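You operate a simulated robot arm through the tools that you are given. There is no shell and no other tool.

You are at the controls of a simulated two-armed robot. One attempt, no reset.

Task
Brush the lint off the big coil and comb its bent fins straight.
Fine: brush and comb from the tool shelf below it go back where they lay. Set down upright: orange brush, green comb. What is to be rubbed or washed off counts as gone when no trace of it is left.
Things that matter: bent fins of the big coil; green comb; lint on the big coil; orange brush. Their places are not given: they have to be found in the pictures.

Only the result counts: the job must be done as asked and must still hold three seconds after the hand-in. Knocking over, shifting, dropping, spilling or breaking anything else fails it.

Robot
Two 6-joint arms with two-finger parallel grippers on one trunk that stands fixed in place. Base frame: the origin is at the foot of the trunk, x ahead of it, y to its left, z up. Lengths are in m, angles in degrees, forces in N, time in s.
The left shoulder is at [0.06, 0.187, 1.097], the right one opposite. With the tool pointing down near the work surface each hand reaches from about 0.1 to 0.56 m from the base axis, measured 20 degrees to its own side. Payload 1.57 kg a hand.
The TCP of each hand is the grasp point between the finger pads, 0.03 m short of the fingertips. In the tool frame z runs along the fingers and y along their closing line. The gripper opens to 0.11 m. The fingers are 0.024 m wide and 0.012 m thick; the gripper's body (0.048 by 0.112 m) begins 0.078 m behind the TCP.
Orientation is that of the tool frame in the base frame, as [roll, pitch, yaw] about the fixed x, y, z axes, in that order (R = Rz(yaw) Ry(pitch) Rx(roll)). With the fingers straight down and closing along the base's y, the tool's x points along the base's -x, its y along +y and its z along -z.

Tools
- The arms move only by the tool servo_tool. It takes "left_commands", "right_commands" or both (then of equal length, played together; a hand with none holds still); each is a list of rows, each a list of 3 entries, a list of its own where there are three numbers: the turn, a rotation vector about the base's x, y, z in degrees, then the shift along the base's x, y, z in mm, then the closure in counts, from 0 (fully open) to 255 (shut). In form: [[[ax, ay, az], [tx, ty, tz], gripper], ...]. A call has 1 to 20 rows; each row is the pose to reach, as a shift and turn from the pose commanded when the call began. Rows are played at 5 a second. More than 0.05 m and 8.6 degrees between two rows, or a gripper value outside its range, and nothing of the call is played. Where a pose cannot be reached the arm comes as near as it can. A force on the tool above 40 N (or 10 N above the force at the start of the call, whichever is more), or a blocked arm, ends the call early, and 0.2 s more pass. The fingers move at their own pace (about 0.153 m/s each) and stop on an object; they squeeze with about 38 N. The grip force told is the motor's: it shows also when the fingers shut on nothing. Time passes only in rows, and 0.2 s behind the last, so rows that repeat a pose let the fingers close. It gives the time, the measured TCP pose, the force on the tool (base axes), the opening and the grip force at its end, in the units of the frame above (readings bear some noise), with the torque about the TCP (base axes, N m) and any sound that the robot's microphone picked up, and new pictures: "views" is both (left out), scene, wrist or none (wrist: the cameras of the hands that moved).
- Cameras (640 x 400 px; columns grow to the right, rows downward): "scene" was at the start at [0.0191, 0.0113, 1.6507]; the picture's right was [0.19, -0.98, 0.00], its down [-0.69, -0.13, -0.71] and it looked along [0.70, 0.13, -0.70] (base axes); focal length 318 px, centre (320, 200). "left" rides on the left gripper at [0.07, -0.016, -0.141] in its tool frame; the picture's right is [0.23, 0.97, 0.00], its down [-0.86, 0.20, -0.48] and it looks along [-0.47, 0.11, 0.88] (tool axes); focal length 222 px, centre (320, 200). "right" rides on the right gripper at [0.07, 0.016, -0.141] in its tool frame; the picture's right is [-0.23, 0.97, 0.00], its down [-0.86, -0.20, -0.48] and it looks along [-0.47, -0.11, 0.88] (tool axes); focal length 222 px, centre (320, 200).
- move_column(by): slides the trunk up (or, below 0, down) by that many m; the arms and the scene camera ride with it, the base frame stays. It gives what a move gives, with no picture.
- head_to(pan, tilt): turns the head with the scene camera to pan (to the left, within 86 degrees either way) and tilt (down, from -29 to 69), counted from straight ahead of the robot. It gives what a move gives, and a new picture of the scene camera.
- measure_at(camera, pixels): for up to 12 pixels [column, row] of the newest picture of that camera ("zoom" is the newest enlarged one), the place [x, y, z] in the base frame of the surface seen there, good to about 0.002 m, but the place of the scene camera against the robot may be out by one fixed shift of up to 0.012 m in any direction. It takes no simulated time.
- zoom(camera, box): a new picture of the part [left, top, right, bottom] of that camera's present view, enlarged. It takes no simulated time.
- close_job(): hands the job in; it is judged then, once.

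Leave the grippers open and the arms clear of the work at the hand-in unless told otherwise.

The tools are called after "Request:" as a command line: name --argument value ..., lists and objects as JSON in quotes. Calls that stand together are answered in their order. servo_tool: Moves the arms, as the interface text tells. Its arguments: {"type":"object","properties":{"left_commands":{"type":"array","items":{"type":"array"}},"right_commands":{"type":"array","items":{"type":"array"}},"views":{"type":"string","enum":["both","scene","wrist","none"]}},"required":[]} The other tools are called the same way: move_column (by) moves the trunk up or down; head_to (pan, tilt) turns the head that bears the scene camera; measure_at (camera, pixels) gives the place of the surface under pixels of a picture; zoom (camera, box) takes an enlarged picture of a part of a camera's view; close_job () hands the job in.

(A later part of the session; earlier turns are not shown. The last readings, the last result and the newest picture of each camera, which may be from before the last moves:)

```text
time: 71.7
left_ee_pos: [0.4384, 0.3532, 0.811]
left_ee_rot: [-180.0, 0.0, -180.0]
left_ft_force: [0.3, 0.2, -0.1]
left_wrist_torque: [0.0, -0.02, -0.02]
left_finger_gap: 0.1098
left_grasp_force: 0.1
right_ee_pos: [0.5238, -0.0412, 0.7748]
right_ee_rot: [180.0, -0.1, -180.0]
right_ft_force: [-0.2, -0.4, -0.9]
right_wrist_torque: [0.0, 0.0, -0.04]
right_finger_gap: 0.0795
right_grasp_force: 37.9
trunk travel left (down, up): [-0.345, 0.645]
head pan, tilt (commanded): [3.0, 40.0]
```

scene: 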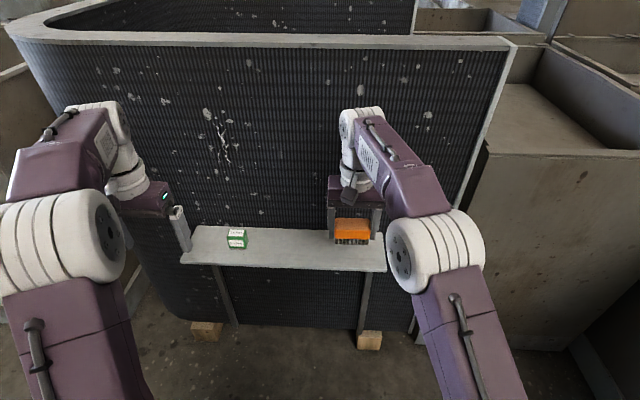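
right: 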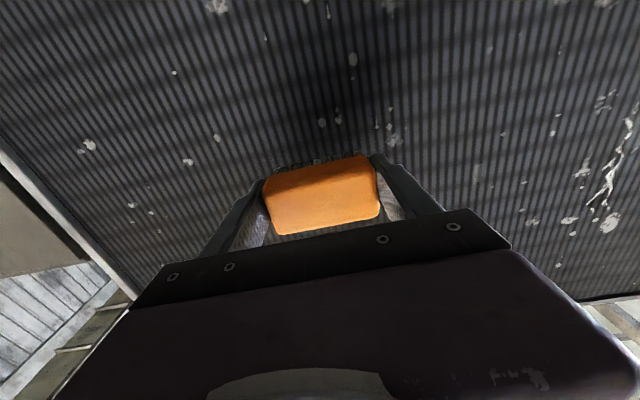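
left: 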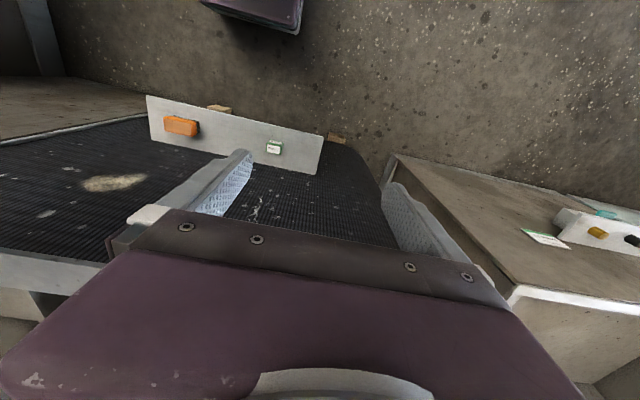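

The brush points down in the hand. I'll raise the trunk by 0.13 for the low forward reach, then carry it over its old place at TCP z≈0.70.

Request:
move_column --by 0.13

Request:
servo_tool --right_commands '[[[0, 0, 0], [0, 0, -25], 255], [[0, 0, 0], [5, 2, -55], 255], [[0, 0, 0], [15, 6, -85], 255], [[0, 0, 0], [26, 9, -115], 255], [[0, 0, 0], [36, 12, -145], 255], [[0, 0, 0], [43, 14, -170], 255], [[0, 0, 0], [46.5, 15, -190], 255], [[0, 0, 0], [46.5, 15, -200], 255], [[0, 0, 0], [46.5, 15, -200], 255]]' --views "both"

```text
time: 73.2
left_ee_pos: [0.4381, 0.3534, 0.94]
left_ee_rot: [-180.0, 0.0, 180.0]
left_ft_force: [-0.6, -0.4, 0.4]
left_wrist_torque: [0.02, 0.02, 0.0]
left_finger_gap: 0.1098
left_grasp_force: 0.0
right_ee_pos: [0.5254, -0.0424, 0.9053]
right_ee_rot: [-180.0, 0.0, -180.0]
right_ft_force: [-0.1, 0.5, -0.8]
right_wrist_torque: [0.01, -0.01, -0.02]
right_finger_gap: 0.0795
right_grasp_force: 38.0
trunk travel left (down, up): [-0.475, 0.515]
head pan, tilt (commanded): [3.0, 40.0]
```

```text
time: 75.2
left_ee_pos: [0.4383, 0.3529, 0.941]
left_ee_rot: [180.0, -0.1, -180.0]
left_ft_force: [-0.4, -1.2, -0.2]
left_wrist_torque: [0.02, -0.01, 0.0]
left_finger_gap: 0.11
left_grasp_force: 0.2
right_ee_pos: [0.5704, -0.0277, 0.7045]
right_ee_rot: [180.0, 0.0, -180.0]
right_ft_force: [-0.6, -0.5, -0.9]
right_wrist_torque: [0.01, 0.03, -0.01]
right_finger_gap: 0.0796
right_grasp_force: 38.3
trunk travel left (down, up): [-0.475, 0.515]
head pan, tilt (commanded): [3.0, 40.0]
```

scene: 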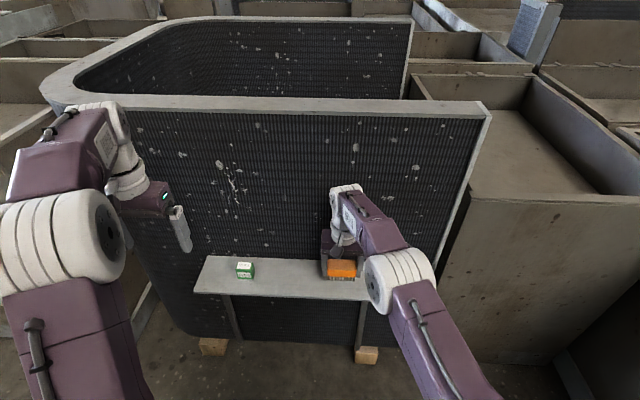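
right: 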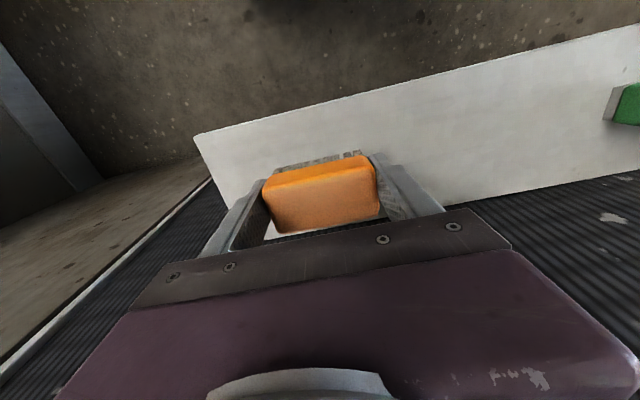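

I'll measure the brush in the hand to know how far it is from the shelf and from its original spot (centre 0.572, −0.026).

Request:
measure_at --camera "right" --pixels '[[268, 198], [370, 172], [278, 230], [376, 208], [322, 200], [264, 195], [378, 190], [290, 168], [340, 160]]'

Request:
zoom --camera "right" --box '[240, 140, 400, 240]'

```text
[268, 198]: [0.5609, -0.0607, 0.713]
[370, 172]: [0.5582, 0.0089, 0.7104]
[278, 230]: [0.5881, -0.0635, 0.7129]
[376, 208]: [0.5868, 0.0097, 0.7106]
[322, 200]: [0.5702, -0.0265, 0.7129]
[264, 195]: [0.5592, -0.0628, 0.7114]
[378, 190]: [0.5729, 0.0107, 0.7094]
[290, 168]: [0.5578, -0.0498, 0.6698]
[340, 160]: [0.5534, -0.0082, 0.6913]
```

```text
4.00 times, centred on (320, 190) of right
```

zoom: 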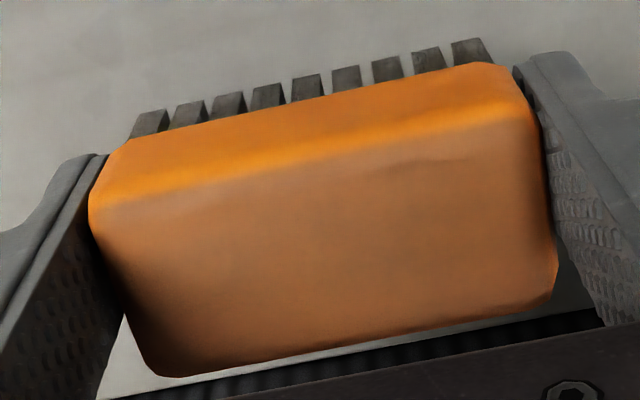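

The brush bottom is about 22 mm above the shelf, very slightly tilted and centred at (0.5725, −0.0265). I'll lower it gently to contact.

Request:
servo_tool --right_commands '[[[0, 0, 0], [0, 0.5, -10], 255], [[0, 0, 0], [0, 0.5, -17], 255], [[0, 0, 0], [0, 0.5, -20], 255], [[0, 0, 0], [0, 0.5, -21.5], 255], [[0, 0, 0], [0, 0.5, -22.5], 255], [[0, 0, 0], [0, 0.5, -22.5], 255]]' --views "none"

```text
time: 76.6
left_ee_pos: [0.4389, 0.3523, 0.941]
left_ee_rot: [-180.0, -0.1, 179.9]
left_ft_force: [-0.1, -1.1, 0.6]
left_wrist_torque: [0.01, 0.01, -0.01]
left_finger_gap: 0.1099
left_grasp_force: 0.0
right_ee_pos: [0.5706, -0.0259, 0.6813]
right_ee_rot: [-180.0, 0.1, 179.9]
right_ft_force: [0.6, -1.2, -1.0]
right_wrist_torque: [0.01, 0.01, 0.04]
right_finger_gap: 0.0796
right_grasp_force: 38.3
trunk travel left (down, up): [-0.475, 0.515]
head pan, tilt (commanded): [3.0, 40.0]
```

Not yet touching. I'll lower a further 1–2.5 mm in small steps.

Request:
servo_tool --right_commands '[[[0, 0, 0], [0, 0, -0.8], 255], [[0, 0, 0], [0, 0, -1.6], 255], [[0, 0, 0], [0, 0, -1.6], 255]]' --views "none"

```text
time: 77.4
left_ee_pos: [0.4378, 0.3522, 0.9411]
left_ee_rot: [180.0, 0.0, -180.0]
left_ft_force: [0.8, -0.9, -0.4]
left_wrist_torque: [-0.01, 0.03, 0.02]
left_finger_gap: 0.1101
left_grasp_force: 0.1
right_ee_pos: [0.5719, -0.0257, 0.6811]
right_ee_rot: [-179.9, 0.1, 180.0]
right_ft_force: [0.4, -0.2, -0.2]
right_wrist_torque: [0.07, -0.09, -0.03]
right_finger_gap: 0.0795
right_grasp_force: 37.9
trunk travel left (down, up): [-0.475, 0.515]
head pan, tilt (commanded): [3.0, 40.0]
```

Contact is just beginning: load about −0.2 N, down from −1. I'll go one more millimetre.

Request:
servo_tool --right_commands '[[[0, 0, 0], [0, 0, -0.6], 255], [[0, 0, 0], [0, 0, -1.2], 255], [[0, 0, 0], [0, 0, -1.2], 255]]' --views "none"

```text
time: 78.2
left_ee_pos: [0.4362, 0.3527, 0.942]
left_ee_rot: [180.0, 0.1, -180.0]
left_ft_force: [-0.2, 0.0, -1.2]
left_wrist_torque: [-0.01, -0.02, 0.0]
left_finger_gap: 0.1099
left_grasp_force: 0.0
right_ee_pos: [0.5717, -0.0249, 0.6805]
right_ee_rot: [179.9, 0.2, 180.0]
right_ft_force: [2.9, 1.1, 12.8]
right_wrist_torque: [0.57, 0.06, -0.1]
right_finger_gap: 0.0796
right_grasp_force: 37.8
trunk travel left (down, up): [-0.475, 0.515]
head pan, tilt (commanded): [3.0, 40.0]
```

It's seated on the shelf with a 12.8 N reaction. I'll relax a little, open fully, then rise straight up.

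Request:
servo_tool --right_commands '[[[0, 0, 0], [0, 0, 0.8], 255], [[0, 0, 0], [0, 0, 0.8], 60], [[0, 0, 0], [0, 0, 0.8], 0], [[0, 0, 0], [0, 0, 0.8], 0], [[0, 0, 0], [0, 0, 15], 0], [[0, 0, 0], [0, 0, 35], 0], [[0, 0, 0], [0, 0, 60], 0], [[0, 0, 0], [0, 0, 60], 0]]' --views "both"

```text
time: 80.0
left_ee_pos: [0.4399, 0.3532, 0.9411]
left_ee_rot: [-180.0, 0.0, 180.0]
left_ft_force: [0.2, 0.6, -0.1]
left_wrist_torque: [0.02, -0.02, -0.03]
left_finger_gap: 0.1099
left_grasp_force: 0.1
right_ee_pos: [0.5736, -0.025, 0.7393]
right_ee_rot: [180.0, 0.0, -180.0]
right_ft_force: [0.1, -0.7, 1.1]
right_wrist_torque: [0.04, 0.01, -0.01]
right_finger_gap: 0.11
right_grasp_force: 0.1
trunk travel left (down, up): [-0.475, 0.515]
head pan, tilt (commanded): [3.0, 40.0]
```

scene: 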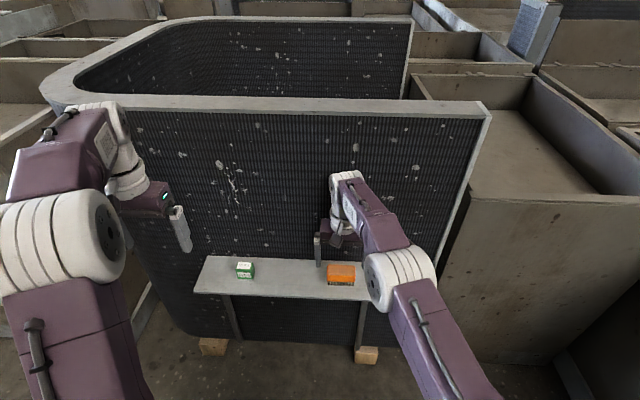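
right: 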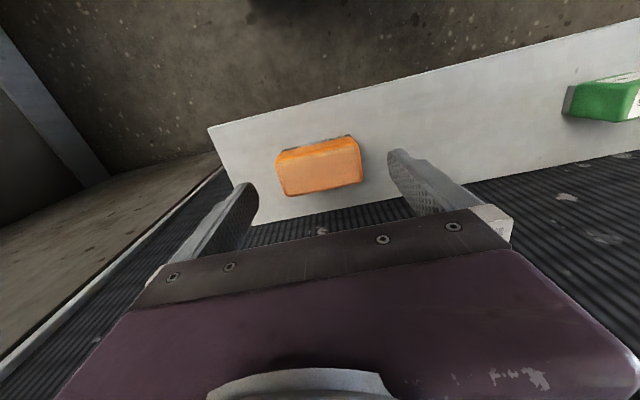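

The brush stands on the shelf and the hand is clear above it. I'll check its final place, then move the right hand back and up out of the way.

Request:
measure_at --camera "right" --pixels '[[279, 165], [357, 147], [286, 192], [361, 178], [319, 170], [276, 165], [361, 160]]'

Request:
servo_tool --right_commands '[[[0, 0, 0], [0, 0, 30], 0], [[0, 0, 0], [-25, -10, 60], 0], [[0, 0, 0], [-55, -25, 95], 0], [[0, 0, 0], [-90, -45, 130], 0], [[0, 0, 0], [-110, -75, 165], 0], [[0, 0, 0], [-120, -110, 195], 0], [[0, 0, 0], [-130, -140, 215], 0], [[0, 0, 0], [-130, -140, 215], 0]]' --views "both"

```text
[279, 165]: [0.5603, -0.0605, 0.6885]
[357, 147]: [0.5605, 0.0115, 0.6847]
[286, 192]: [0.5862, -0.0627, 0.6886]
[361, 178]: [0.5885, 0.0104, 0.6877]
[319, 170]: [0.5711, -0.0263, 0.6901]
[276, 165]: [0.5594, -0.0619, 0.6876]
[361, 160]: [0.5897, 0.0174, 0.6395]
```

```text
refused: row 4 steps farther than a row can; nothing moved
```

The brush is back on its spot, level, with its top at 0.689. The retreat was refused for a step that was too large, so I'll use smaller steps.

Request:
servo_tool --right_commands '[[[0, 0, 0], [0, 0, 30], 0], [[0, 0, 0], [-25, -10, 60], 0], [[0, 0, 0], [-50, -25, 90], 0], [[0, 0, 0], [-80, -45, 115], 0], [[0, 0, 0], [-100, -70, 145], 0], [[0, 0, 0], [-115, -100, 170], 0], [[0, 0, 0], [-130, -130, 195], 0], [[0, 0, 0], [-130, -140, 215], 0], [[0, 0, 0], [-130, -140, 215], 0]]' --views "both"

```text
time: 82.0
left_ee_pos: [0.438, 0.3521, 0.9406]
left_ee_rot: [179.9, 0.1, 180.0]
left_ft_force: [-0.3, 0.7, -0.2]
left_wrist_torque: [-0.01, 0.01, 0.0]
left_finger_gap: 0.11
left_grasp_force: 0.2
right_ee_pos: [0.4389, -0.1679, 0.9553]
right_ee_rot: [-180.0, 0.1, 179.9]
right_ft_force: [0.2, 0.6, 0.7]
right_wrist_torque: [0.05, 0.03, 0.02]
right_finger_gap: 0.11
right_grasp_force: 0.0
trunk travel left (down, up): [-0.475, 0.515]
head pan, tilt (commanded): [3.0, 40.0]
```

scene: 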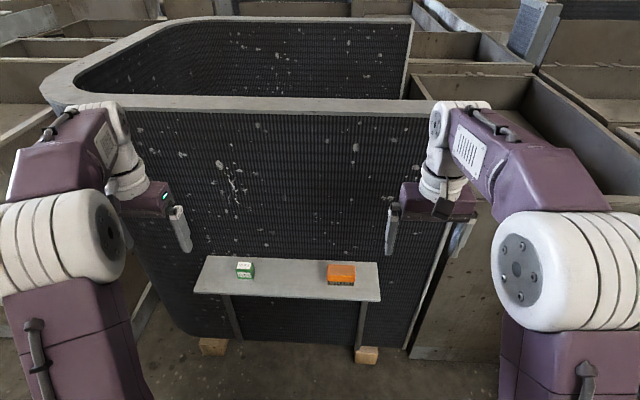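
right: 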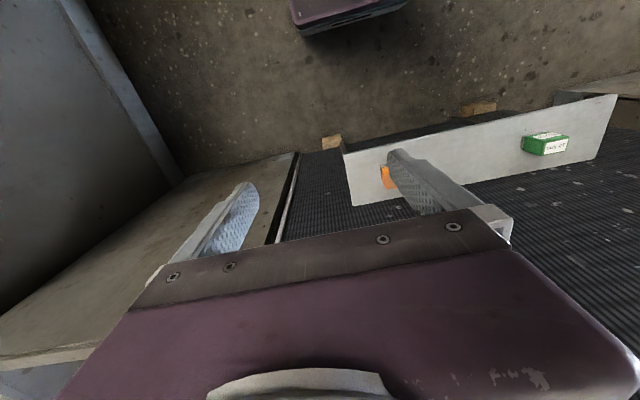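

The lint area is now unobstructed at about (350,190) in the scene view. I'll zoom in to check it fully, and look at the brush and comb too.

Request:
zoom --camera "scene" --box '[305, 145, 397, 240]'

Request:
zoom --camera "scene" --box '[190, 240, 400, 320]'

```text
4.21 times, centred on (351, 192) of scene
```

zoom: 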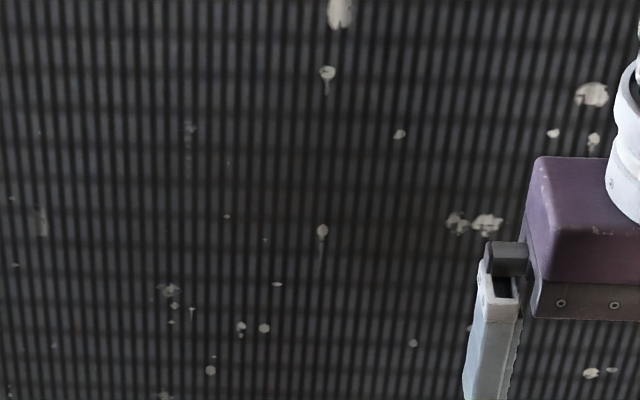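

```text
3.05 times, centred on (295, 280) of scene
```

zoom: 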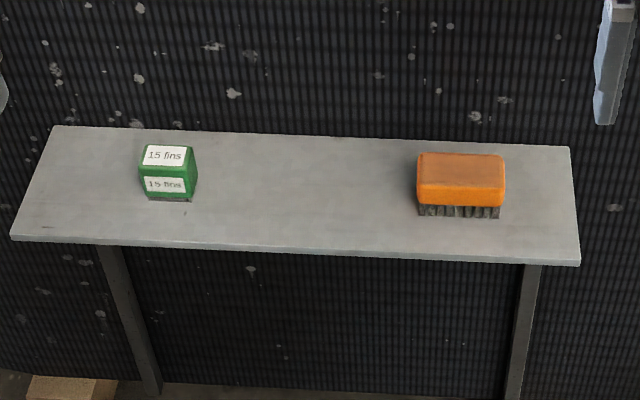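

No trace of lint remains, and both tools stand as they should. Now the left hand goes for the comb: first above it at (0.573, 0.245, 0.76), open and pointing down.

Request:
servo_tool --left_commands '[[[0, 0, 0], [22, -18, -30], 0], [[0, 0, 0], [44, -36, -60], 0], [[0, 0, 0], [66, -54, -90], 0], [[0, 0, 0], [88, -72, -120], 0], [[0, 0, 0], [110, -90, -150], 0], [[0, 0, 0], [134, -107, -181], 0], [[0, 0, 0], [134, -107, -181], 0]]' --views "both"

```text
time: 83.6
left_ee_pos: [0.5726, 0.2453, 0.7627]
left_ee_rot: [179.9, 0.0, 180.0]
left_ft_force: [0.7, 0.8, 0.5]
left_wrist_torque: [-0.01, 0.02, 0.02]
left_finger_gap: 0.1099
left_grasp_force: 0.1
right_ee_pos: [0.4387, -0.1675, 0.9554]
right_ee_rot: [180.0, 0.0, 180.0]
right_ft_force: [-0.2, 0.7, -0.1]
right_wrist_torque: [0.05, -0.01, 0.0]
right_finger_gap: 0.1102
right_grasp_force: 0.0
trunk travel left (down, up): [-0.475, 0.515]
head pan, tilt (commanded): [3.0, 40.0]
```

scene: 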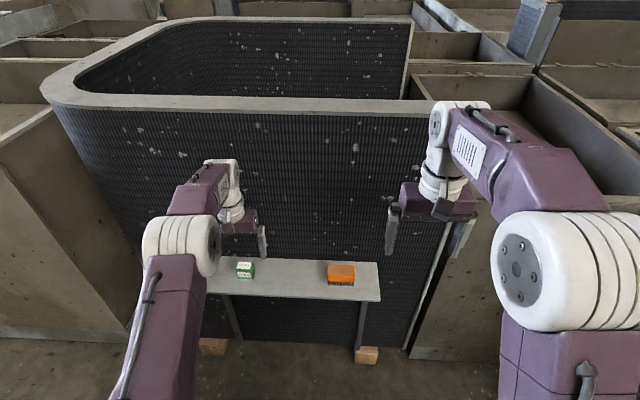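
left: 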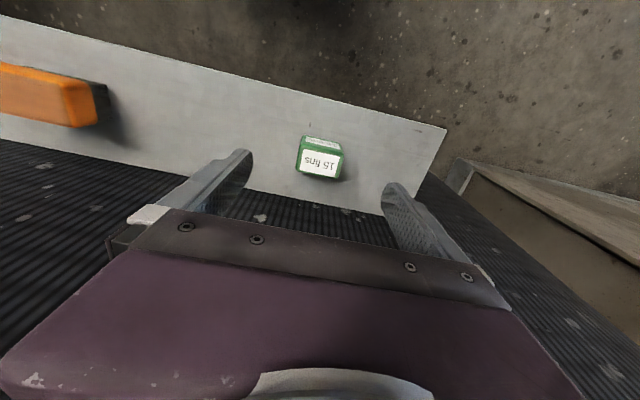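

The left hand is right over the comb. I'll measure the comb closely in the left camera before descending.

Request:
zoom --camera "left" --box '[280, 120, 360, 190]'

Request:
measure_at --camera "left" --pixels '[[302, 149], [342, 156], [298, 170], [337, 178], [319, 163], [305, 138], [340, 146], [308, 136], [322, 140], [344, 160]]'

```text
5.71 times, centred on (320, 155) of left
```

zoom: 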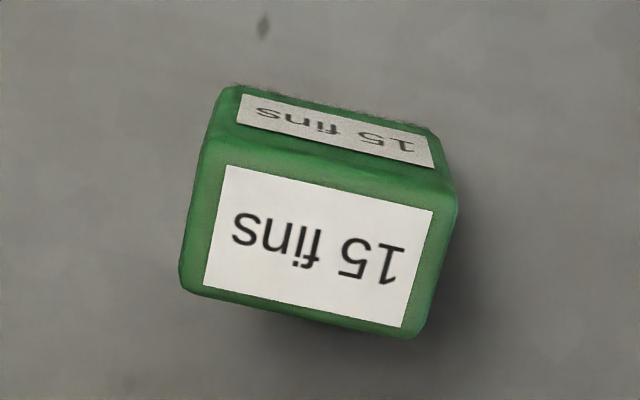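

```text
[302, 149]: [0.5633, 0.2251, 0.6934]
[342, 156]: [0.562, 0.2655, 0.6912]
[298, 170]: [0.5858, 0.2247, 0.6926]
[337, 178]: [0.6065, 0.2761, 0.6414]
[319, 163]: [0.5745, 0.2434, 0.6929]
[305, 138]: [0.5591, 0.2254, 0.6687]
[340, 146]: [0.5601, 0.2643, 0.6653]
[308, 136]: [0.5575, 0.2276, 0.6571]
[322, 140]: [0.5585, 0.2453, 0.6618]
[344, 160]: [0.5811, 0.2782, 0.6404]
```

The comb centre is (0.5735, 0.2447), square to the axes. I'll descend to TCP z≈0.680 (fingertips ≈0.650, just above the teeth) and close.

Request:
servo_tool --left_commands '[[[0, 0, 0], [0.5, -0.7, -25], 0], [[0, 0, 0], [0.5, -0.7, -50], 0], [[0, 0, 0], [0.5, -0.7, -70], 0], [[0, 0, 0], [0.5, -0.7, -81], 0], [[0, 0, 0], [0.5, -0.7, -81], 0], [[0, 0, 0], [0.5, -0.7, -81], 0]]' --views "wrist"

```text
time: 85.0
left_ee_pos: [0.5739, 0.2456, 0.6775]
left_ee_rot: [180.0, -0.1, -180.0]
left_ft_force: [0.2, 0.0, 0.4]
left_wrist_torque: [0.0, 0.03, 0.04]
left_finger_gap: 0.1099
left_grasp_force: 0.0
right_ee_pos: [0.4398, -0.1673, 0.9549]
right_ee_rot: [-180.0, 0.0, 180.0]
right_ft_force: [0.2, -0.5, -0.3]
right_wrist_torque: [-0.03, 0.01, -0.02]
right_finger_gap: 0.1101
right_grasp_force: 0.1
trunk travel left (down, up): [-0.475, 0.515]
head pan, tilt (commanded): [3.0, 40.0]
```

left: 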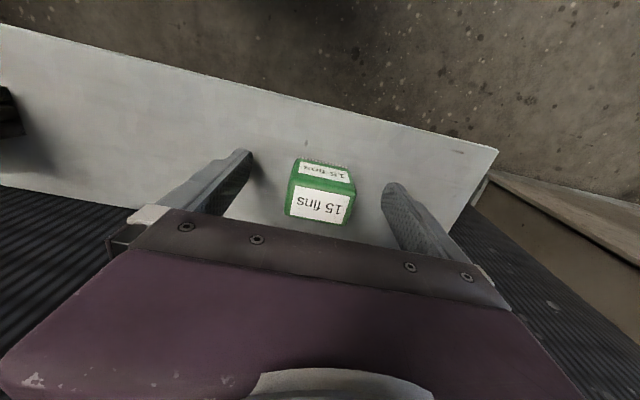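

The fingers straddle the comb. I'll close, hold, and lift slowly by 20 mm.

Request:
servo_tool --left_commands '[[[0, 0, 0], [0, 0, 0.5], 80], [[0, 0, 0], [0, 0, 0.5], 140], [[0, 0, 0], [0, 0, 0.5], 170], [[0, 0, 0], [0, 0, 0.5], 255], [[0, 0, 0], [0, 0, 0.5], 255], [[0, 0, 0], [0, 0, 0.5], 255], [[0, 0, 0], [0, 0, 4], 255], [[0, 0, 0], [0, 0, 9], 255], [[0, 0, 0], [0, 0, 15], 255], [[0, 0, 0], [0, 0, 20], 255], [[0, 0, 0], [0, 0, 20], 255]]' --views "both"

```text
time: 87.4
left_ee_pos: [0.5744, 0.2459, 0.6999]
left_ee_rot: [179.9, 0.0, 179.9]
left_ft_force: [0.3, 0.0, -1.0]
left_wrist_torque: [-0.03, -0.02, -0.01]
left_finger_gap: 0.0455
left_grasp_force: 38.2
right_ee_pos: [0.44, -0.1681, 0.9544]
right_ee_rot: [-179.9, -0.1, 179.9]
right_ft_force: [0.1, -0.2, 0.5]
right_wrist_torque: [0.0, -0.02, -0.01]
right_finger_gap: 0.1098
right_grasp_force: 0.1
trunk travel left (down, up): [-0.475, 0.515]
head pan, tilt (commanded): [3.0, 40.0]
```

scene: 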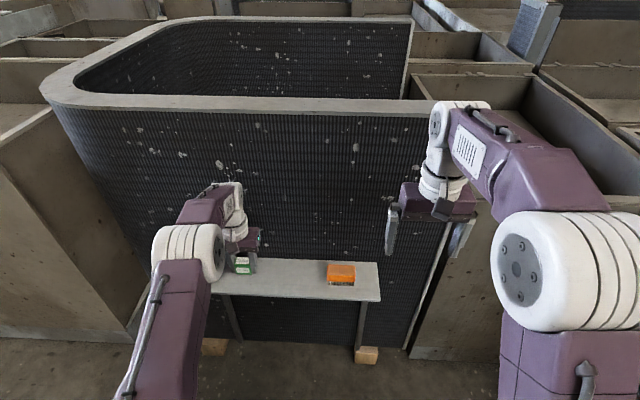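
left: 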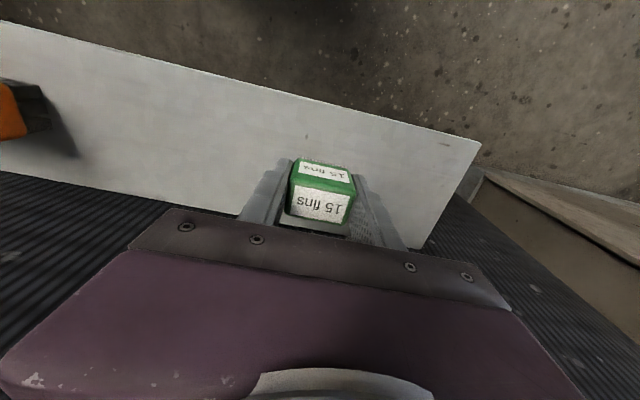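

The comb came up with the hand (gap 0.0455). I'll check its seat in the hand.

Request:
measure_at --camera "left" --pixels '[[296, 190], [350, 198], [292, 214], [345, 222], [320, 205], [300, 165], [349, 180]]'

Request:
zoom --camera "left" --box '[270, 145, 370, 240]'

```text
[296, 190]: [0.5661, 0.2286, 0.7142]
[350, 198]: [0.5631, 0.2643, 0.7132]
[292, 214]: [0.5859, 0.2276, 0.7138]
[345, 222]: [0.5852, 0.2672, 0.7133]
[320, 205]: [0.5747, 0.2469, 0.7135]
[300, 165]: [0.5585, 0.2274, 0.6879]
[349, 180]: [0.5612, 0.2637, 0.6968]
```

```text
4.21 times, centred on (320, 192) of left
```

zoom: 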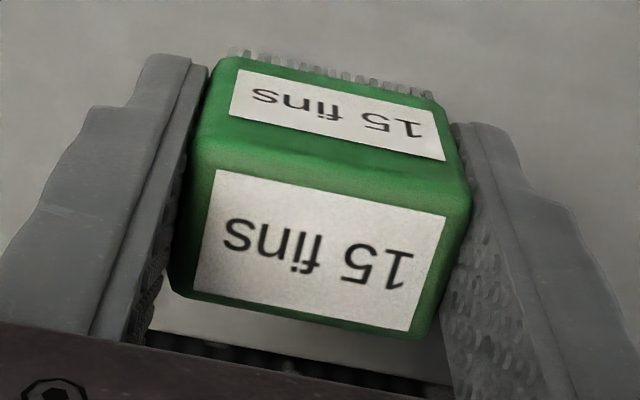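

The comb is level in the hand, with teeth tips about 39.5 mm ahead of the TCP, 9–10 mm past the fingertips. I'll lift it to about (0.528, 0.258, 0.905), then lower the trunk by 0.13.

Request:
servo_tool --left_commands '[[[0, 0, 0], [0, 0, 15], 255], [[0, 0, 0], [-8, 0, 40], 255], [[0, 0, 0], [-18, 2, 70], 255], [[0, 0, 0], [-30, 5, 100], 255], [[0, 0, 0], [-40, 8, 130], 255], [[0, 0, 0], [-45, 11, 160], 255], [[0, 0, 0], [-45, 13, 185], 255], [[0, 0, 0], [-45, 13, 205], 255], [[0, 0, 0], [-45, 13, 205], 255]]' --views "none"

Request:
move_column --by -0.13

```text
time: 89.4
left_ee_pos: [0.5302, 0.259, 0.9019]
left_ee_rot: [180.0, -0.1, -180.0]
left_ft_force: [0.2, -0.4, -1.2]
left_wrist_torque: [0.02, 0.03, -0.01]
left_finger_gap: 0.0454
left_grasp_force: 37.9
right_ee_pos: [0.4418, -0.166, 0.9552]
right_ee_rot: [-180.0, 0.0, -180.0]
right_ft_force: [-0.3, 0.6, -0.5]
right_wrist_torque: [0.02, -0.03, 0.02]
right_finger_gap: 0.1099
right_grasp_force: 0.0
trunk travel left (down, up): [-0.475, 0.515]
head pan, tilt (commanded): [3.0, 40.0]
```

```text
time: 91.0
left_ee_pos: [0.5293, 0.2596, 0.7731]
left_ee_rot: [-179.9, -0.1, 179.9]
left_ft_force: [0.2, -0.1, -1.1]
left_wrist_torque: [-0.01, 0.01, 0.01]
left_finger_gap: 0.0454
left_grasp_force: 38.2
right_ee_pos: [0.4403, -0.167, 0.8239]
right_ee_rot: [-180.0, 0.1, -180.0]
right_ft_force: [0.5, 0.0, -0.7]
right_wrist_torque: [0.01, 0.02, 0.03]
right_finger_gap: 0.1102
right_grasp_force: 0.0
trunk travel left (down, up): [-0.345, 0.645]
head pan, tilt (commanded): [3.0, 40.0]
```

The comb is held and both hands are clear. I'll turn the left tool forward (−90° about y) while rising to about (0.577, 0.259, 0.917).

Request:
servo_tool --left_commands '[[[0, -7.5, 0], [0, 0, 12], 255], [[0, -15, 0], [0, 0, 24], 255], [[0, -22.5, 0], [2, 0, 36], 255], [[0, -30, 0], [6, 0, 48], 255], [[0, -37.5, 0], [10, 0, 60], 255], [[0, -45, 0], [15, 0, 72], 255], [[0, -52.5, 0], [20, 0, 84], 255], [[0, -60, 0], [25, 0, 96], 255], [[0, -67.5, 0], [31, 0, 108], 255], [[0, -75, 0], [37, 0, 120], 255], [[0, -82.5, 0], [43, 0, 132], 255], [[0, -90, 0], [48, 0, 144], 255], [[0, -90, 0], [48, 0, 144], 255]]' --views "both"

```text
time: 93.8
left_ee_pos: [0.5783, 0.259, 0.916]
left_ee_rot: [14.6, 90.0, 14.7]
left_ft_force: [0.5, -0.2, -1.0]
left_wrist_torque: [-0.02, 0.02, -0.01]
left_finger_gap: 0.0453
left_grasp_force: 37.8
left hand out of reach, approached as far as the arm can: row 8, 9
right_ee_pos: [0.4409, -0.1678, 0.8252]
right_ee_rot: [179.9, 0.1, -180.0]
right_ft_force: [0.1, -0.3, 0.3]
right_wrist_torque: [-0.01, 0.03, -0.04]
right_finger_gap: 0.1102
right_grasp_force: 0.1
trunk travel left (down, up): [-0.345, 0.645]
head pan, tilt (commanded): [3.0, 40.0]
```

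scene: 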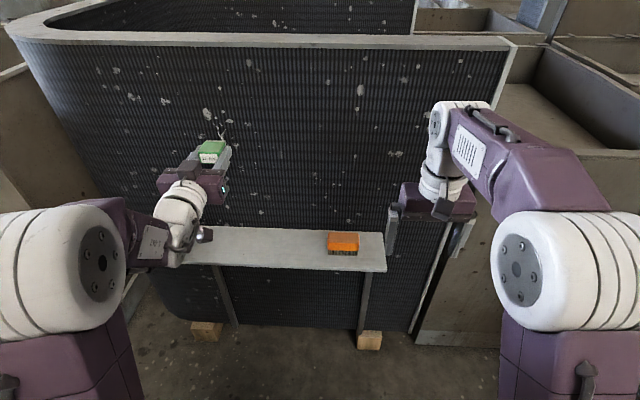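
left: 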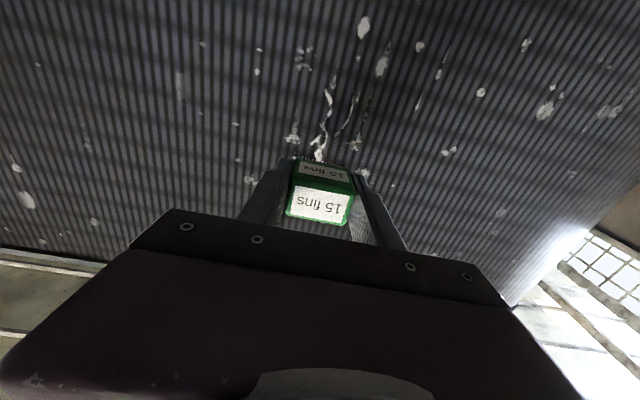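

The teeth face the coil. I'll go up to z≈0.98 with the tips about 10 mm off, so the bent fins below are fully in view of the left camera.

Request:
servo_tool --left_commands '[[[0, 0, 0], [5, 0, 20], 255], [[0, 0, 0], [12, 0, 42], 255], [[0, 0, 0], [20, 0, 65], 255], [[0, 0, 0], [20, 0, 65], 255]]' --views "both"

Request:
zoom --camera "left" --box '[250, 0, 420, 170]'

```text
time: 94.8
left_ee_pos: [0.5992, 0.2592, 0.9794]
left_ee_rot: [-6.9, 90.0, -6.8]
left_ft_force: [-0.5, 0.0, -0.3]
left_wrist_torque: [-0.02, -0.02, 0.04]
left_finger_gap: 0.0453
left_grasp_force: 38.0
right_ee_pos: [0.4402, -0.1673, 0.8232]
right_ee_rot: [180.0, 0.0, 180.0]
right_ft_force: [1.2, -0.6, 0.6]
right_wrist_torque: [0.0, 0.01, 0.02]
right_finger_gap: 0.1098
right_grasp_force: 0.1
trunk travel left (down, up): [-0.345, 0.645]
head pan, tilt (commanded): [3.0, 40.0]
```

scene: 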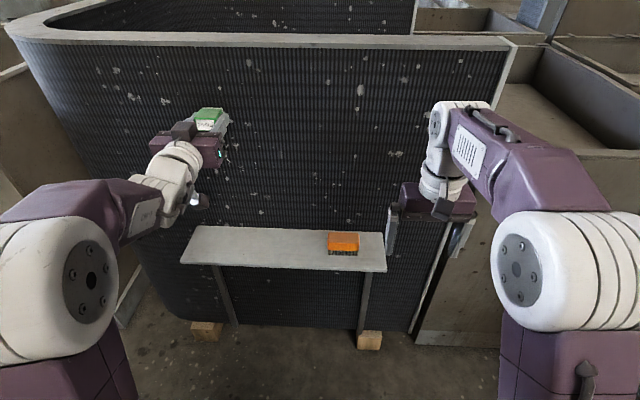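
left: 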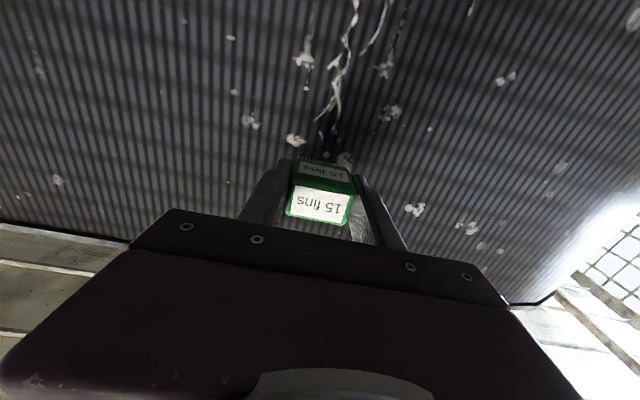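

```text
2.35 times, centred on (335, 85) of left
```

zoom: 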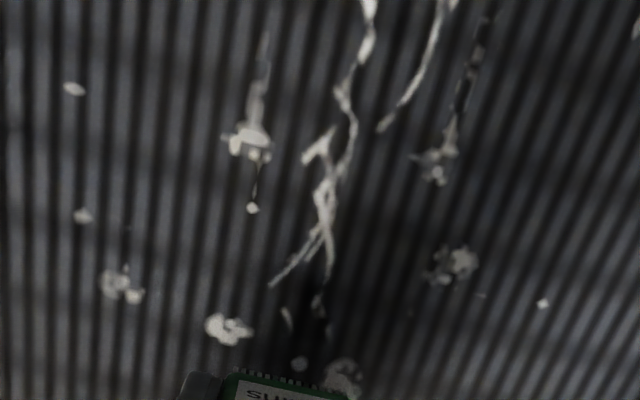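

I'll measure points along the squiggle in this zoom.

Request:
measure_at --camera "zoom" --pixels '[[270, 285], [305, 158], [348, 150], [380, 128], [442, 10], [370, 8], [318, 310], [287, 315], [325, 200], [345, 95], [250, 150], [455, 110]]'

```text
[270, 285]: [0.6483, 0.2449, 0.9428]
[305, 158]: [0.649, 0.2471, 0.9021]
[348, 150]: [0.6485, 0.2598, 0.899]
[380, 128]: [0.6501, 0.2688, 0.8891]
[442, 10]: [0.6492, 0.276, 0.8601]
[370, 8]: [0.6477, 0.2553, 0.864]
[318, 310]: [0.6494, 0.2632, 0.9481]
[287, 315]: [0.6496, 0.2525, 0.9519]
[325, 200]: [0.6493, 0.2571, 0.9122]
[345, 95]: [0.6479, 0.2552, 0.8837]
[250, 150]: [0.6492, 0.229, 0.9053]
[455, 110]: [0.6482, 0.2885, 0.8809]
```

The bent area spans y 0.245–0.28 and z 0.835–0.96, centre y≈0.26. The comb is now at y≈0.26. I'll rehearse the vertical stroke in free air from z≈0.98 down to 0.82 and back, checking for reach warnings.

Request:
servo_tool --left_commands '[[[0, 0, 0], [0, 0, -30], 255], [[0, 0, 0], [0, 0, -65], 255], [[0, 0, 0], [0, 0, -100], 255], [[0, 0, 0], [0, 0, -135], 255], [[0, 0, 0], [0, 0, -160], 255], [[0, 0, 0], [0, 0, -160], 255], [[0, 0, 0], [0, 0, -120], 255], [[0, 0, 0], [0, 0, -80], 255], [[0, 0, 0], [0, 0, -40], 255], [[0, 0, 0], [0, 0, 0], 255], [[0, 0, 0], [0, 0, 5], 255], [[0, 0, 0], [0, 0, 5], 255]]' --views "none"

```text
time: 97.4
left_ee_pos: [0.5974, 0.2586, 0.986]
left_ee_rot: [-118.8, 90.0, -118.8]
left_ft_force: [0.1, 0.3, -1.1]
left_wrist_torque: [-0.01, -0.02, 0.0]
left_finger_gap: 0.0454
left_grasp_force: 38.2
left hand out of reach, approached as far as the arm can: row 5, 6
right_ee_pos: [0.4401, -0.1668, 0.8242]
right_ee_rot: [-180.0, 0.0, -180.0]
right_ft_force: [-0.6, 0.0, -1.1]
right_wrist_torque: [-0.01, 0.0, -0.03]
right_finger_gap: 0.1099
right_grasp_force: 0.1
trunk travel left (down, up): [-0.345, 0.645]
head pan, tilt (commanded): [3.0, 40.0]
```

Only the lowest point (z≈0.82) was out of reach. I'll lower the trunk another 0.06 for margin. Both hands are clear: the comb tips are 10 mm off the face and the motion is vertical.

Request:
servo_tool --left_commands '[[[0, 0, 0], [-12, 0, 0], 255], [[0, 0, 0], [-12, 0, 0], 255]]' --views "none"

Request:
move_column --by -0.06

Request:
servo_tool --left_commands '[[[0, 0, 0], [12, 0, -25], 255], [[0, 0, 0], [12, 0, -60], 255], [[0, 0, 0], [12, 0, -95], 255], [[0, 0, 0], [12, 0, -115], 255], [[0, 0, 0], [12, 0, -115], 255], [[0, 0, 0], [12, 0, -75], 255], [[0, 0, 0], [12, 0, -35], 255], [[0, 0, 0], [12, 0, 5], 255], [[0, 0, 0], [12, 0, 45], 255], [[0, 0, 0], [12, 0, 55], 255], [[0, 0, 0], [12, 0, 55], 255]]' --views "scene"

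```text
time: 98.0
left_ee_pos: [0.5864, 0.2603, 0.9865]
left_ee_rot: [-11.5, 89.9, -11.5]
left_ft_force: [0.0, -0.1, -1.1]
left_wrist_torque: [0.04, 0.0, 0.0]
left_finger_gap: 0.0455
left_grasp_force: 37.6
right_ee_pos: [0.4404, -0.1676, 0.8249]
right_ee_rot: [179.9, 0.1, 180.0]
right_ft_force: [0.3, -0.1, -0.4]
right_wrist_torque: [0.01, -0.01, 0.0]
right_finger_gap: 0.1099
right_grasp_force: 0.1
trunk travel left (down, up): [-0.345, 0.645]
head pan, tilt (commanded): [3.0, 40.0]
```

```text
time: 99.0
left_ee_pos: [0.5857, 0.2598, 0.9283]
left_ee_rot: [-77.3, 90.0, -77.3]
left_ft_force: [0.2, -0.8, -0.4]
left_wrist_torque: [-0.02, 0.05, 0.01]
left_finger_gap: 0.0455
left_grasp_force: 38.1
right_ee_pos: [0.4397, -0.1669, 0.7647]
right_ee_rot: [180.0, 0.1, 179.9]
right_ft_force: [0.0, -0.4, -0.4]
right_wrist_torque: [-0.01, -0.01, 0.05]
right_finger_gap: 0.1096
right_grasp_force: 0.0
trunk travel left (down, up): [-0.285, 0.705]
head pan, tilt (commanded): [3.0, 40.0]
```

```text
time: 101.4
left_ee_pos: [0.5974, 0.2619, 0.9823]
left_ee_rot: [-146.0, 90.0, -146.0]
left_ft_force: [0.3, -0.1, -1.8]
left_wrist_torque: [-0.01, -0.01, 0.01]
left_finger_gap: 0.0454
left_grasp_force: 37.8
right_ee_pos: [0.4414, -0.1669, 0.7655]
right_ee_rot: [180.0, -0.1, -179.9]
right_ft_force: [-0.9, 0.6, -0.2]
right_wrist_torque: [0.02, 0.01, 0.0]
right_finger_gap: 0.1102
right_grasp_force: 0.0
trunk travel left (down, up): [-0.285, 0.705]
head pan, tilt (commanded): [3.0, 40.0]
```

scene: 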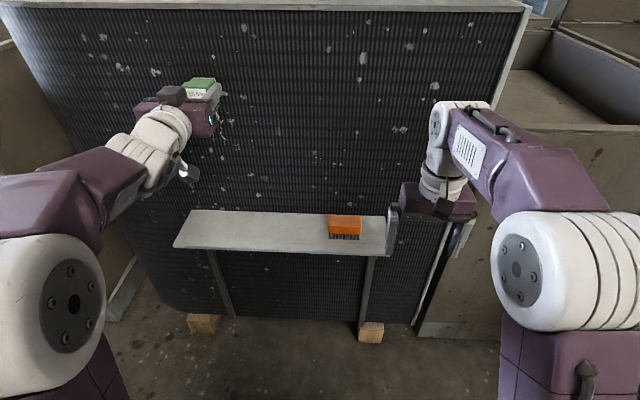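

The full stroke is now in reach. I'll ease the comb's teeth to the face at the top (z≈0.98), watching the force.

Request:
servo_tool --left_commands '[[[0, 0, 0], [4, 0, 0], 255], [[0, 0, 0], [7, 0, 0], 255], [[0, 0, 0], [9, 0, 0], 255], [[0, 0, 0], [10, 0, 0], 255], [[0, 0, 0], [11, 0, 0], 255], [[0, 0, 0], [11, 0, 0], 255]]' --views "none"

```text
time: 102.8
left_ee_pos: [0.6084, 0.2604, 0.982]
left_ee_rot: [-159.3, 90.0, -159.3]
left_ft_force: [-0.7, 1.1, -0.4]
left_wrist_torque: [0.03, 0.0, -0.04]
left_finger_gap: 0.0456
left_grasp_force: 38.3
right_ee_pos: [0.4396, -0.166, 0.7641]
right_ee_rot: [-180.0, 0.1, 180.0]
right_ft_force: [-0.3, -0.3, 0.2]
right_wrist_torque: [-0.02, 0.04, -0.01]
right_finger_gap: 0.1099
right_grasp_force: 0.0
trunk travel left (down, up): [-0.285, 0.705]
head pan, tilt (commanded): [3.0, 40.0]
```

No contact yet at TCP x≈0.609. Another 1.5 mm in half steps.

Request:
servo_tool --left_commands '[[[0, 0, 0], [0.7, 0, 0], 255], [[0, 0, 0], [1.5, 0, 0], 255], [[0, 0, 0], [1.5, 0, 0], 255]]' --views "none"

```text
time: 103.6
left_ee_pos: [0.6097, 0.2598, 0.9813]
left_ee_rot: [-156.6, 90.0, -156.6]
left_ft_force: [-2.4, 0.7, -1.8]
left_wrist_torque: [-0.02, 0.0, 0.05]
left_finger_gap: 0.0452
left_grasp_force: 37.8
right_ee_pos: [0.4402, -0.1664, 0.7639]
right_ee_rot: [180.0, 0.0, -180.0]
right_ft_force: [-0.2, 0.5, -0.7]
right_wrist_torque: [0.0, 0.01, 0.02]
right_finger_gap: 0.1102
right_grasp_force: 0.1
trunk travel left (down, up): [-0.285, 0.705]
head pan, tilt (commanded): [3.0, 40.0]
```

Contact at −2.4 N. I'll press 0.8 mm more and draw the comb straight down along the fins, 10 mm per row, to z≈0.822.

Request:
servo_tool --left_commands '[[[0, 0, 0], [0.8, 0, 0], 255], [[0, 0, 0], [0.8, 0, -10], 255], [[0, 0, 0], [0.8, 0, -20], 255], [[0, 0, 0], [0.8, 0, -30], 255], [[0, 0, 0], [0.8, 0, -40], 255], [[0, 0, 0], [0.8, 0, -50], 255], [[0, 0, 0], [0.8, 0, -60], 255], [[0, 0, 0], [0.8, 0, -70], 255], [[0, 0, 0], [0.8, 0, -80], 255], [[0, 0, 0], [0.8, 0, -90], 255], [[0, 0, 0], [0.8, 0, -100], 255], [[0, 0, 0], [0.8, 0, -110], 255], [[0, 0, 0], [0.8, 0, -120], 255], [[0, 0, 0], [0.8, 0, -130], 255], [[0, 0, 0], [0.8, 0, -140], 255], [[0, 0, 0], [0.8, 0, -150], 255], [[0, 0, 0], [0.8, 0, -160], 255], [[0, 0, 0], [0.8, 0, -160], 255]]' --views "both"

Request:
zoom --camera "scene" --box '[160, 70, 260, 170]'

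```text
time: 107.4
left_ee_pos: [0.61, 0.2609, 0.8228]
left_ee_rot: [4.7, 89.9, 4.8]
left_ft_force: [-9.2, -0.5, 1.8]
left_wrist_torque: [0.01, -0.09, 0.0]
left_finger_gap: 0.0454
left_grasp_force: 37.4
right_ee_pos: [0.4391, -0.1674, 0.7655]
right_ee_rot: [-179.9, 0.1, 180.0]
right_ft_force: [-0.4, -0.4, 0.3]
right_wrist_torque: [0.02, -0.03, -0.02]
right_finger_gap: 0.11
right_grasp_force: 0.1
trunk travel left (down, up): [-0.285, 0.705]
head pan, tilt (commanded): [3.0, 40.0]
```

scene: 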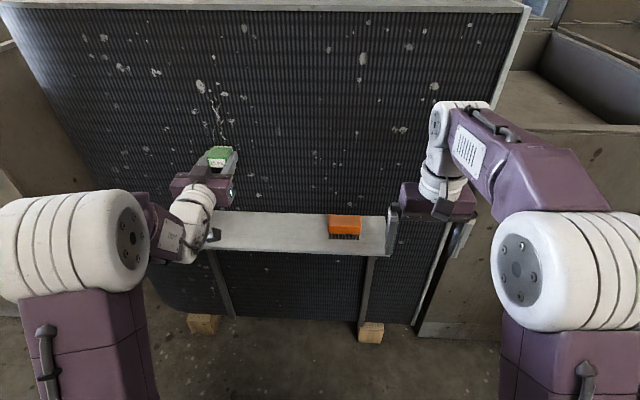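
left: 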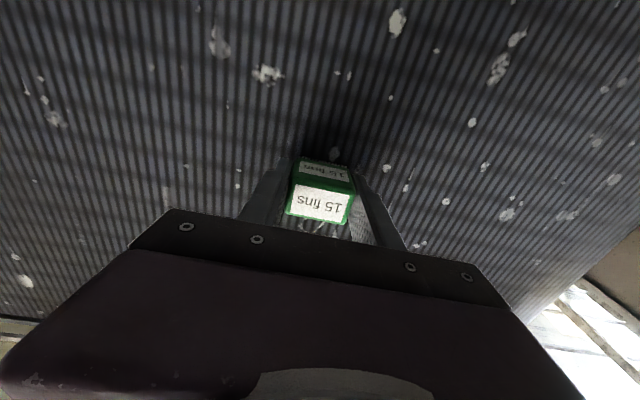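

```text
4.00 times, centred on (210, 120) of scene
```

zoom: 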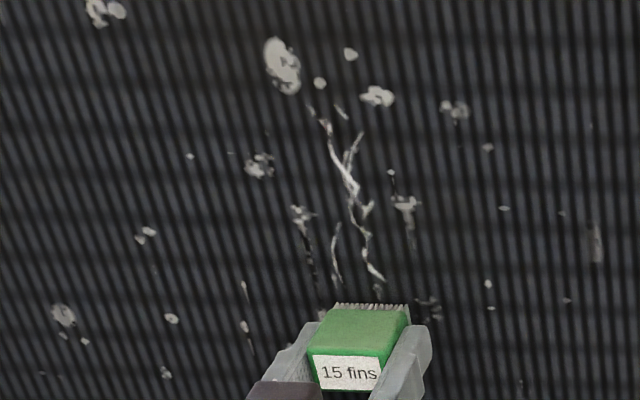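

The bent fins look a bit fainter after the first pass. Force was −9 N, which is fine. I'll comb back up along the same line and check again.

Request:
servo_tool --left_commands '[[[0, 0, 0], [0, 0, 10], 255], [[0, 0, 0], [0, 0, 20], 255], [[0, 0, 0], [0, 0, 30], 255], [[0, 0, 0], [0, 0, 40], 255], [[0, 0, 0], [0, 0, 50], 255], [[0, 0, 0], [0, 0, 60], 255], [[0, 0, 0], [0, 0, 70], 255], [[0, 0, 0], [0, 0, 80], 255], [[0, 0, 0], [0, 0, 90], 255], [[0, 0, 0], [0, 0, 100], 255], [[0, 0, 0], [0, 0, 110], 255], [[0, 0, 0], [0, 0, 120], 255], [[0, 0, 0], [0, 0, 130], 255], [[0, 0, 0], [0, 0, 140], 255], [[0, 0, 0], [0, 0, 150], 255], [[0, 0, 0], [0, 0, 160], 255], [[0, 0, 0], [0, 0, 160], 255]]' --views "both"

Request:
zoom --camera "left" --box '[250, 0, 420, 170]'

```text
time: 111.0
left_ee_pos: [0.6097, 0.2607, 0.9831]
left_ee_rot: [-16.9, 89.9, -16.9]
left_ft_force: [-12.2, 0.6, -5.2]
left_wrist_torque: [-0.01, 0.12, 0.0]
left_finger_gap: 0.0453
left_grasp_force: 37.7
right_ee_pos: [0.4391, -0.1665, 0.7648]
right_ee_rot: [179.9, 0.1, 179.9]
right_ft_force: [-0.1, 0.2, -0.3]
right_wrist_torque: [0.01, 0.01, -0.05]
right_finger_gap: 0.11
right_grasp_force: 0.1
trunk travel left (down, up): [-0.285, 0.705]
head pan, tilt (commanded): [3.0, 40.0]
```

scene: 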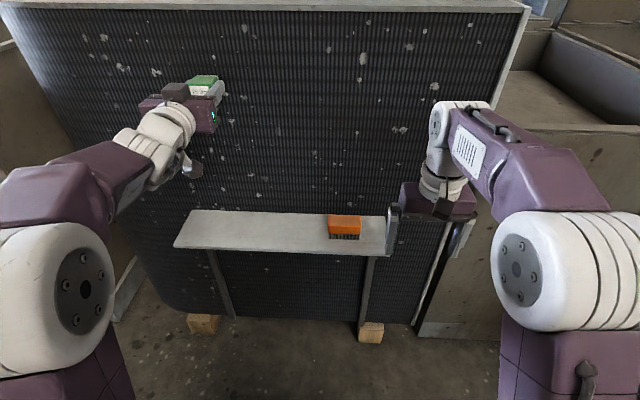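
left: 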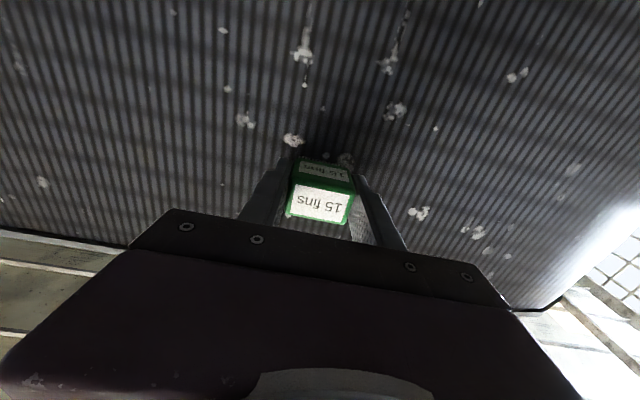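

```text
2.35 times, centred on (335, 85) of left
```

zoom: 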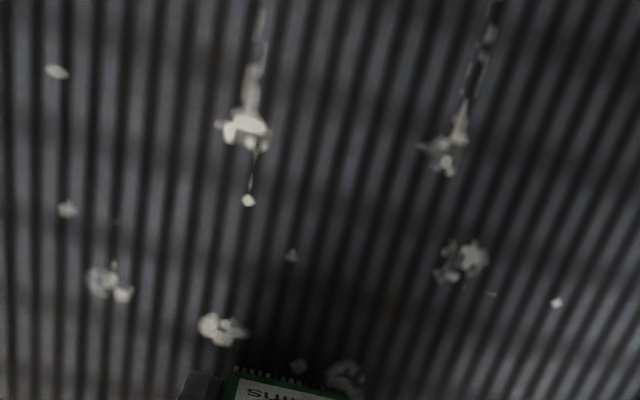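

Almost all of the squiggle is gone. A small speck remains at (290,255) in the zoom, so I'll measure it to see if it's a leftover of the bent fins at the edge.

Request:
measure_at --camera "zoom" --pixels '[[290, 255], [300, 365], [345, 375], [240, 130], [250, 200], [205, 325]]'

Request:
zoom --camera "left" --box '[300, 85, 360, 150]'

```text
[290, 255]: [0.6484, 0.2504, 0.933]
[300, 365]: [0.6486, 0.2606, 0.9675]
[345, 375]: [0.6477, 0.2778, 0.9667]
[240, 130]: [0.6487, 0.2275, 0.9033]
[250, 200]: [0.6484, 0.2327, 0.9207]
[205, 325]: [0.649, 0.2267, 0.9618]
```

```text
6.15 times, centred on (330, 118) of left
```

zoom: 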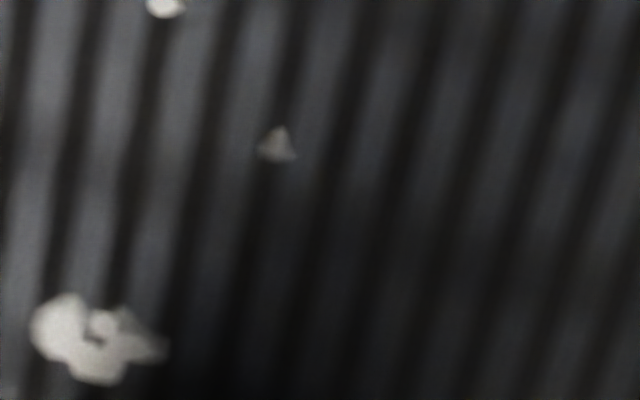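

That speck at (y 0.250, z 0.933) lies inside the combed strip, so it's probably a paint fleck like the others. To be sure I'll do two more passes: down at y≈0.252, then up at y≈0.268.

Request:
servo_tool --left_commands '[[[0, 0, 0], [-6, 0, 0], 255], [[0, 0, 0], [-6, -8, 0], 255], [[0, 0, 0], [-2, -8, 0], 255], [[0, 0, 0], [-0.3, -8, 0], 255], [[0, 0, 0], [-0.3, -8, -12], 255], [[0, 0, 0], [-0.3, -8, -24], 255], [[0, 0, 0], [-0.3, -8, -36], 255], [[0, 0, 0], [-0.3, -8, -48], 255], [[0, 0, 0], [-0.3, -8, -60], 255], [[0, 0, 0], [-0.3, -8, -72], 255], [[0, 0, 0], [-0.3, -8, -84], 255], [[0, 0, 0], [-0.3, -8, -96], 255], [[0, 0, 0], [-0.3, -8, -108], 255], [[0, 0, 0], [-0.3, -8, -120], 255], [[0, 0, 0], [-0.3, -8, -132], 255], [[0, 0, 0], [-0.3, -8, -144], 255], [[0, 0, 0], [-0.3, -8, -156], 255], [[0, 0, 0], [-6, -8, -156], 255], [[0, 0, 0], [-6, 8, -156], 255], [[0, 0, 0], [-6, 8, -156], 255]]' --views "scene"

Request:
zoom --camera "scene" --box '[160, 70, 260, 170]'

```text
time: 115.2
left_ee_pos: [0.6058, 0.2682, 0.8259]
left_ee_rot: [173.9, 90.0, 173.9]
left_ft_force: [0.2, 0.2, -1.1]
left_wrist_torque: [0.02, 0.03, 0.01]
left_finger_gap: 0.0456
left_grasp_force: 37.7
right_ee_pos: [0.4399, -0.167, 0.7645]
right_ee_rot: [180.0, 0.0, 179.9]
right_ft_force: [0.1, 0.7, 0.2]
right_wrist_torque: [-0.03, -0.02, 0.0]
right_finger_gap: 0.1099
right_grasp_force: 0.1
trunk travel left (down, up): [-0.285, 0.705]
head pan, tilt (commanded): [3.0, 40.0]
```

scene: 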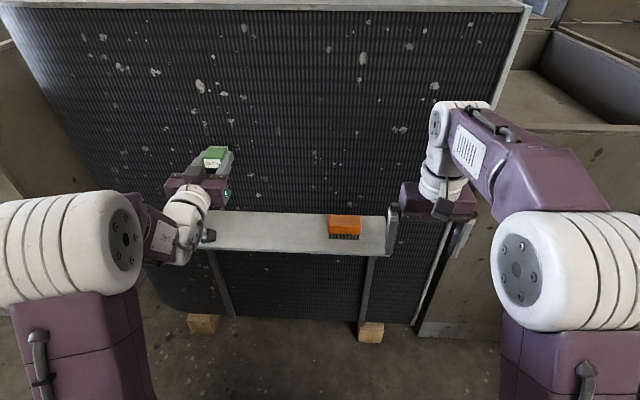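

```text
4.00 times, centred on (210, 120) of scene
```

zoom: 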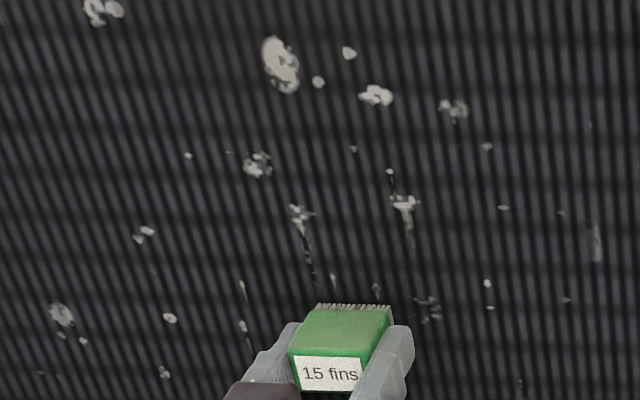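

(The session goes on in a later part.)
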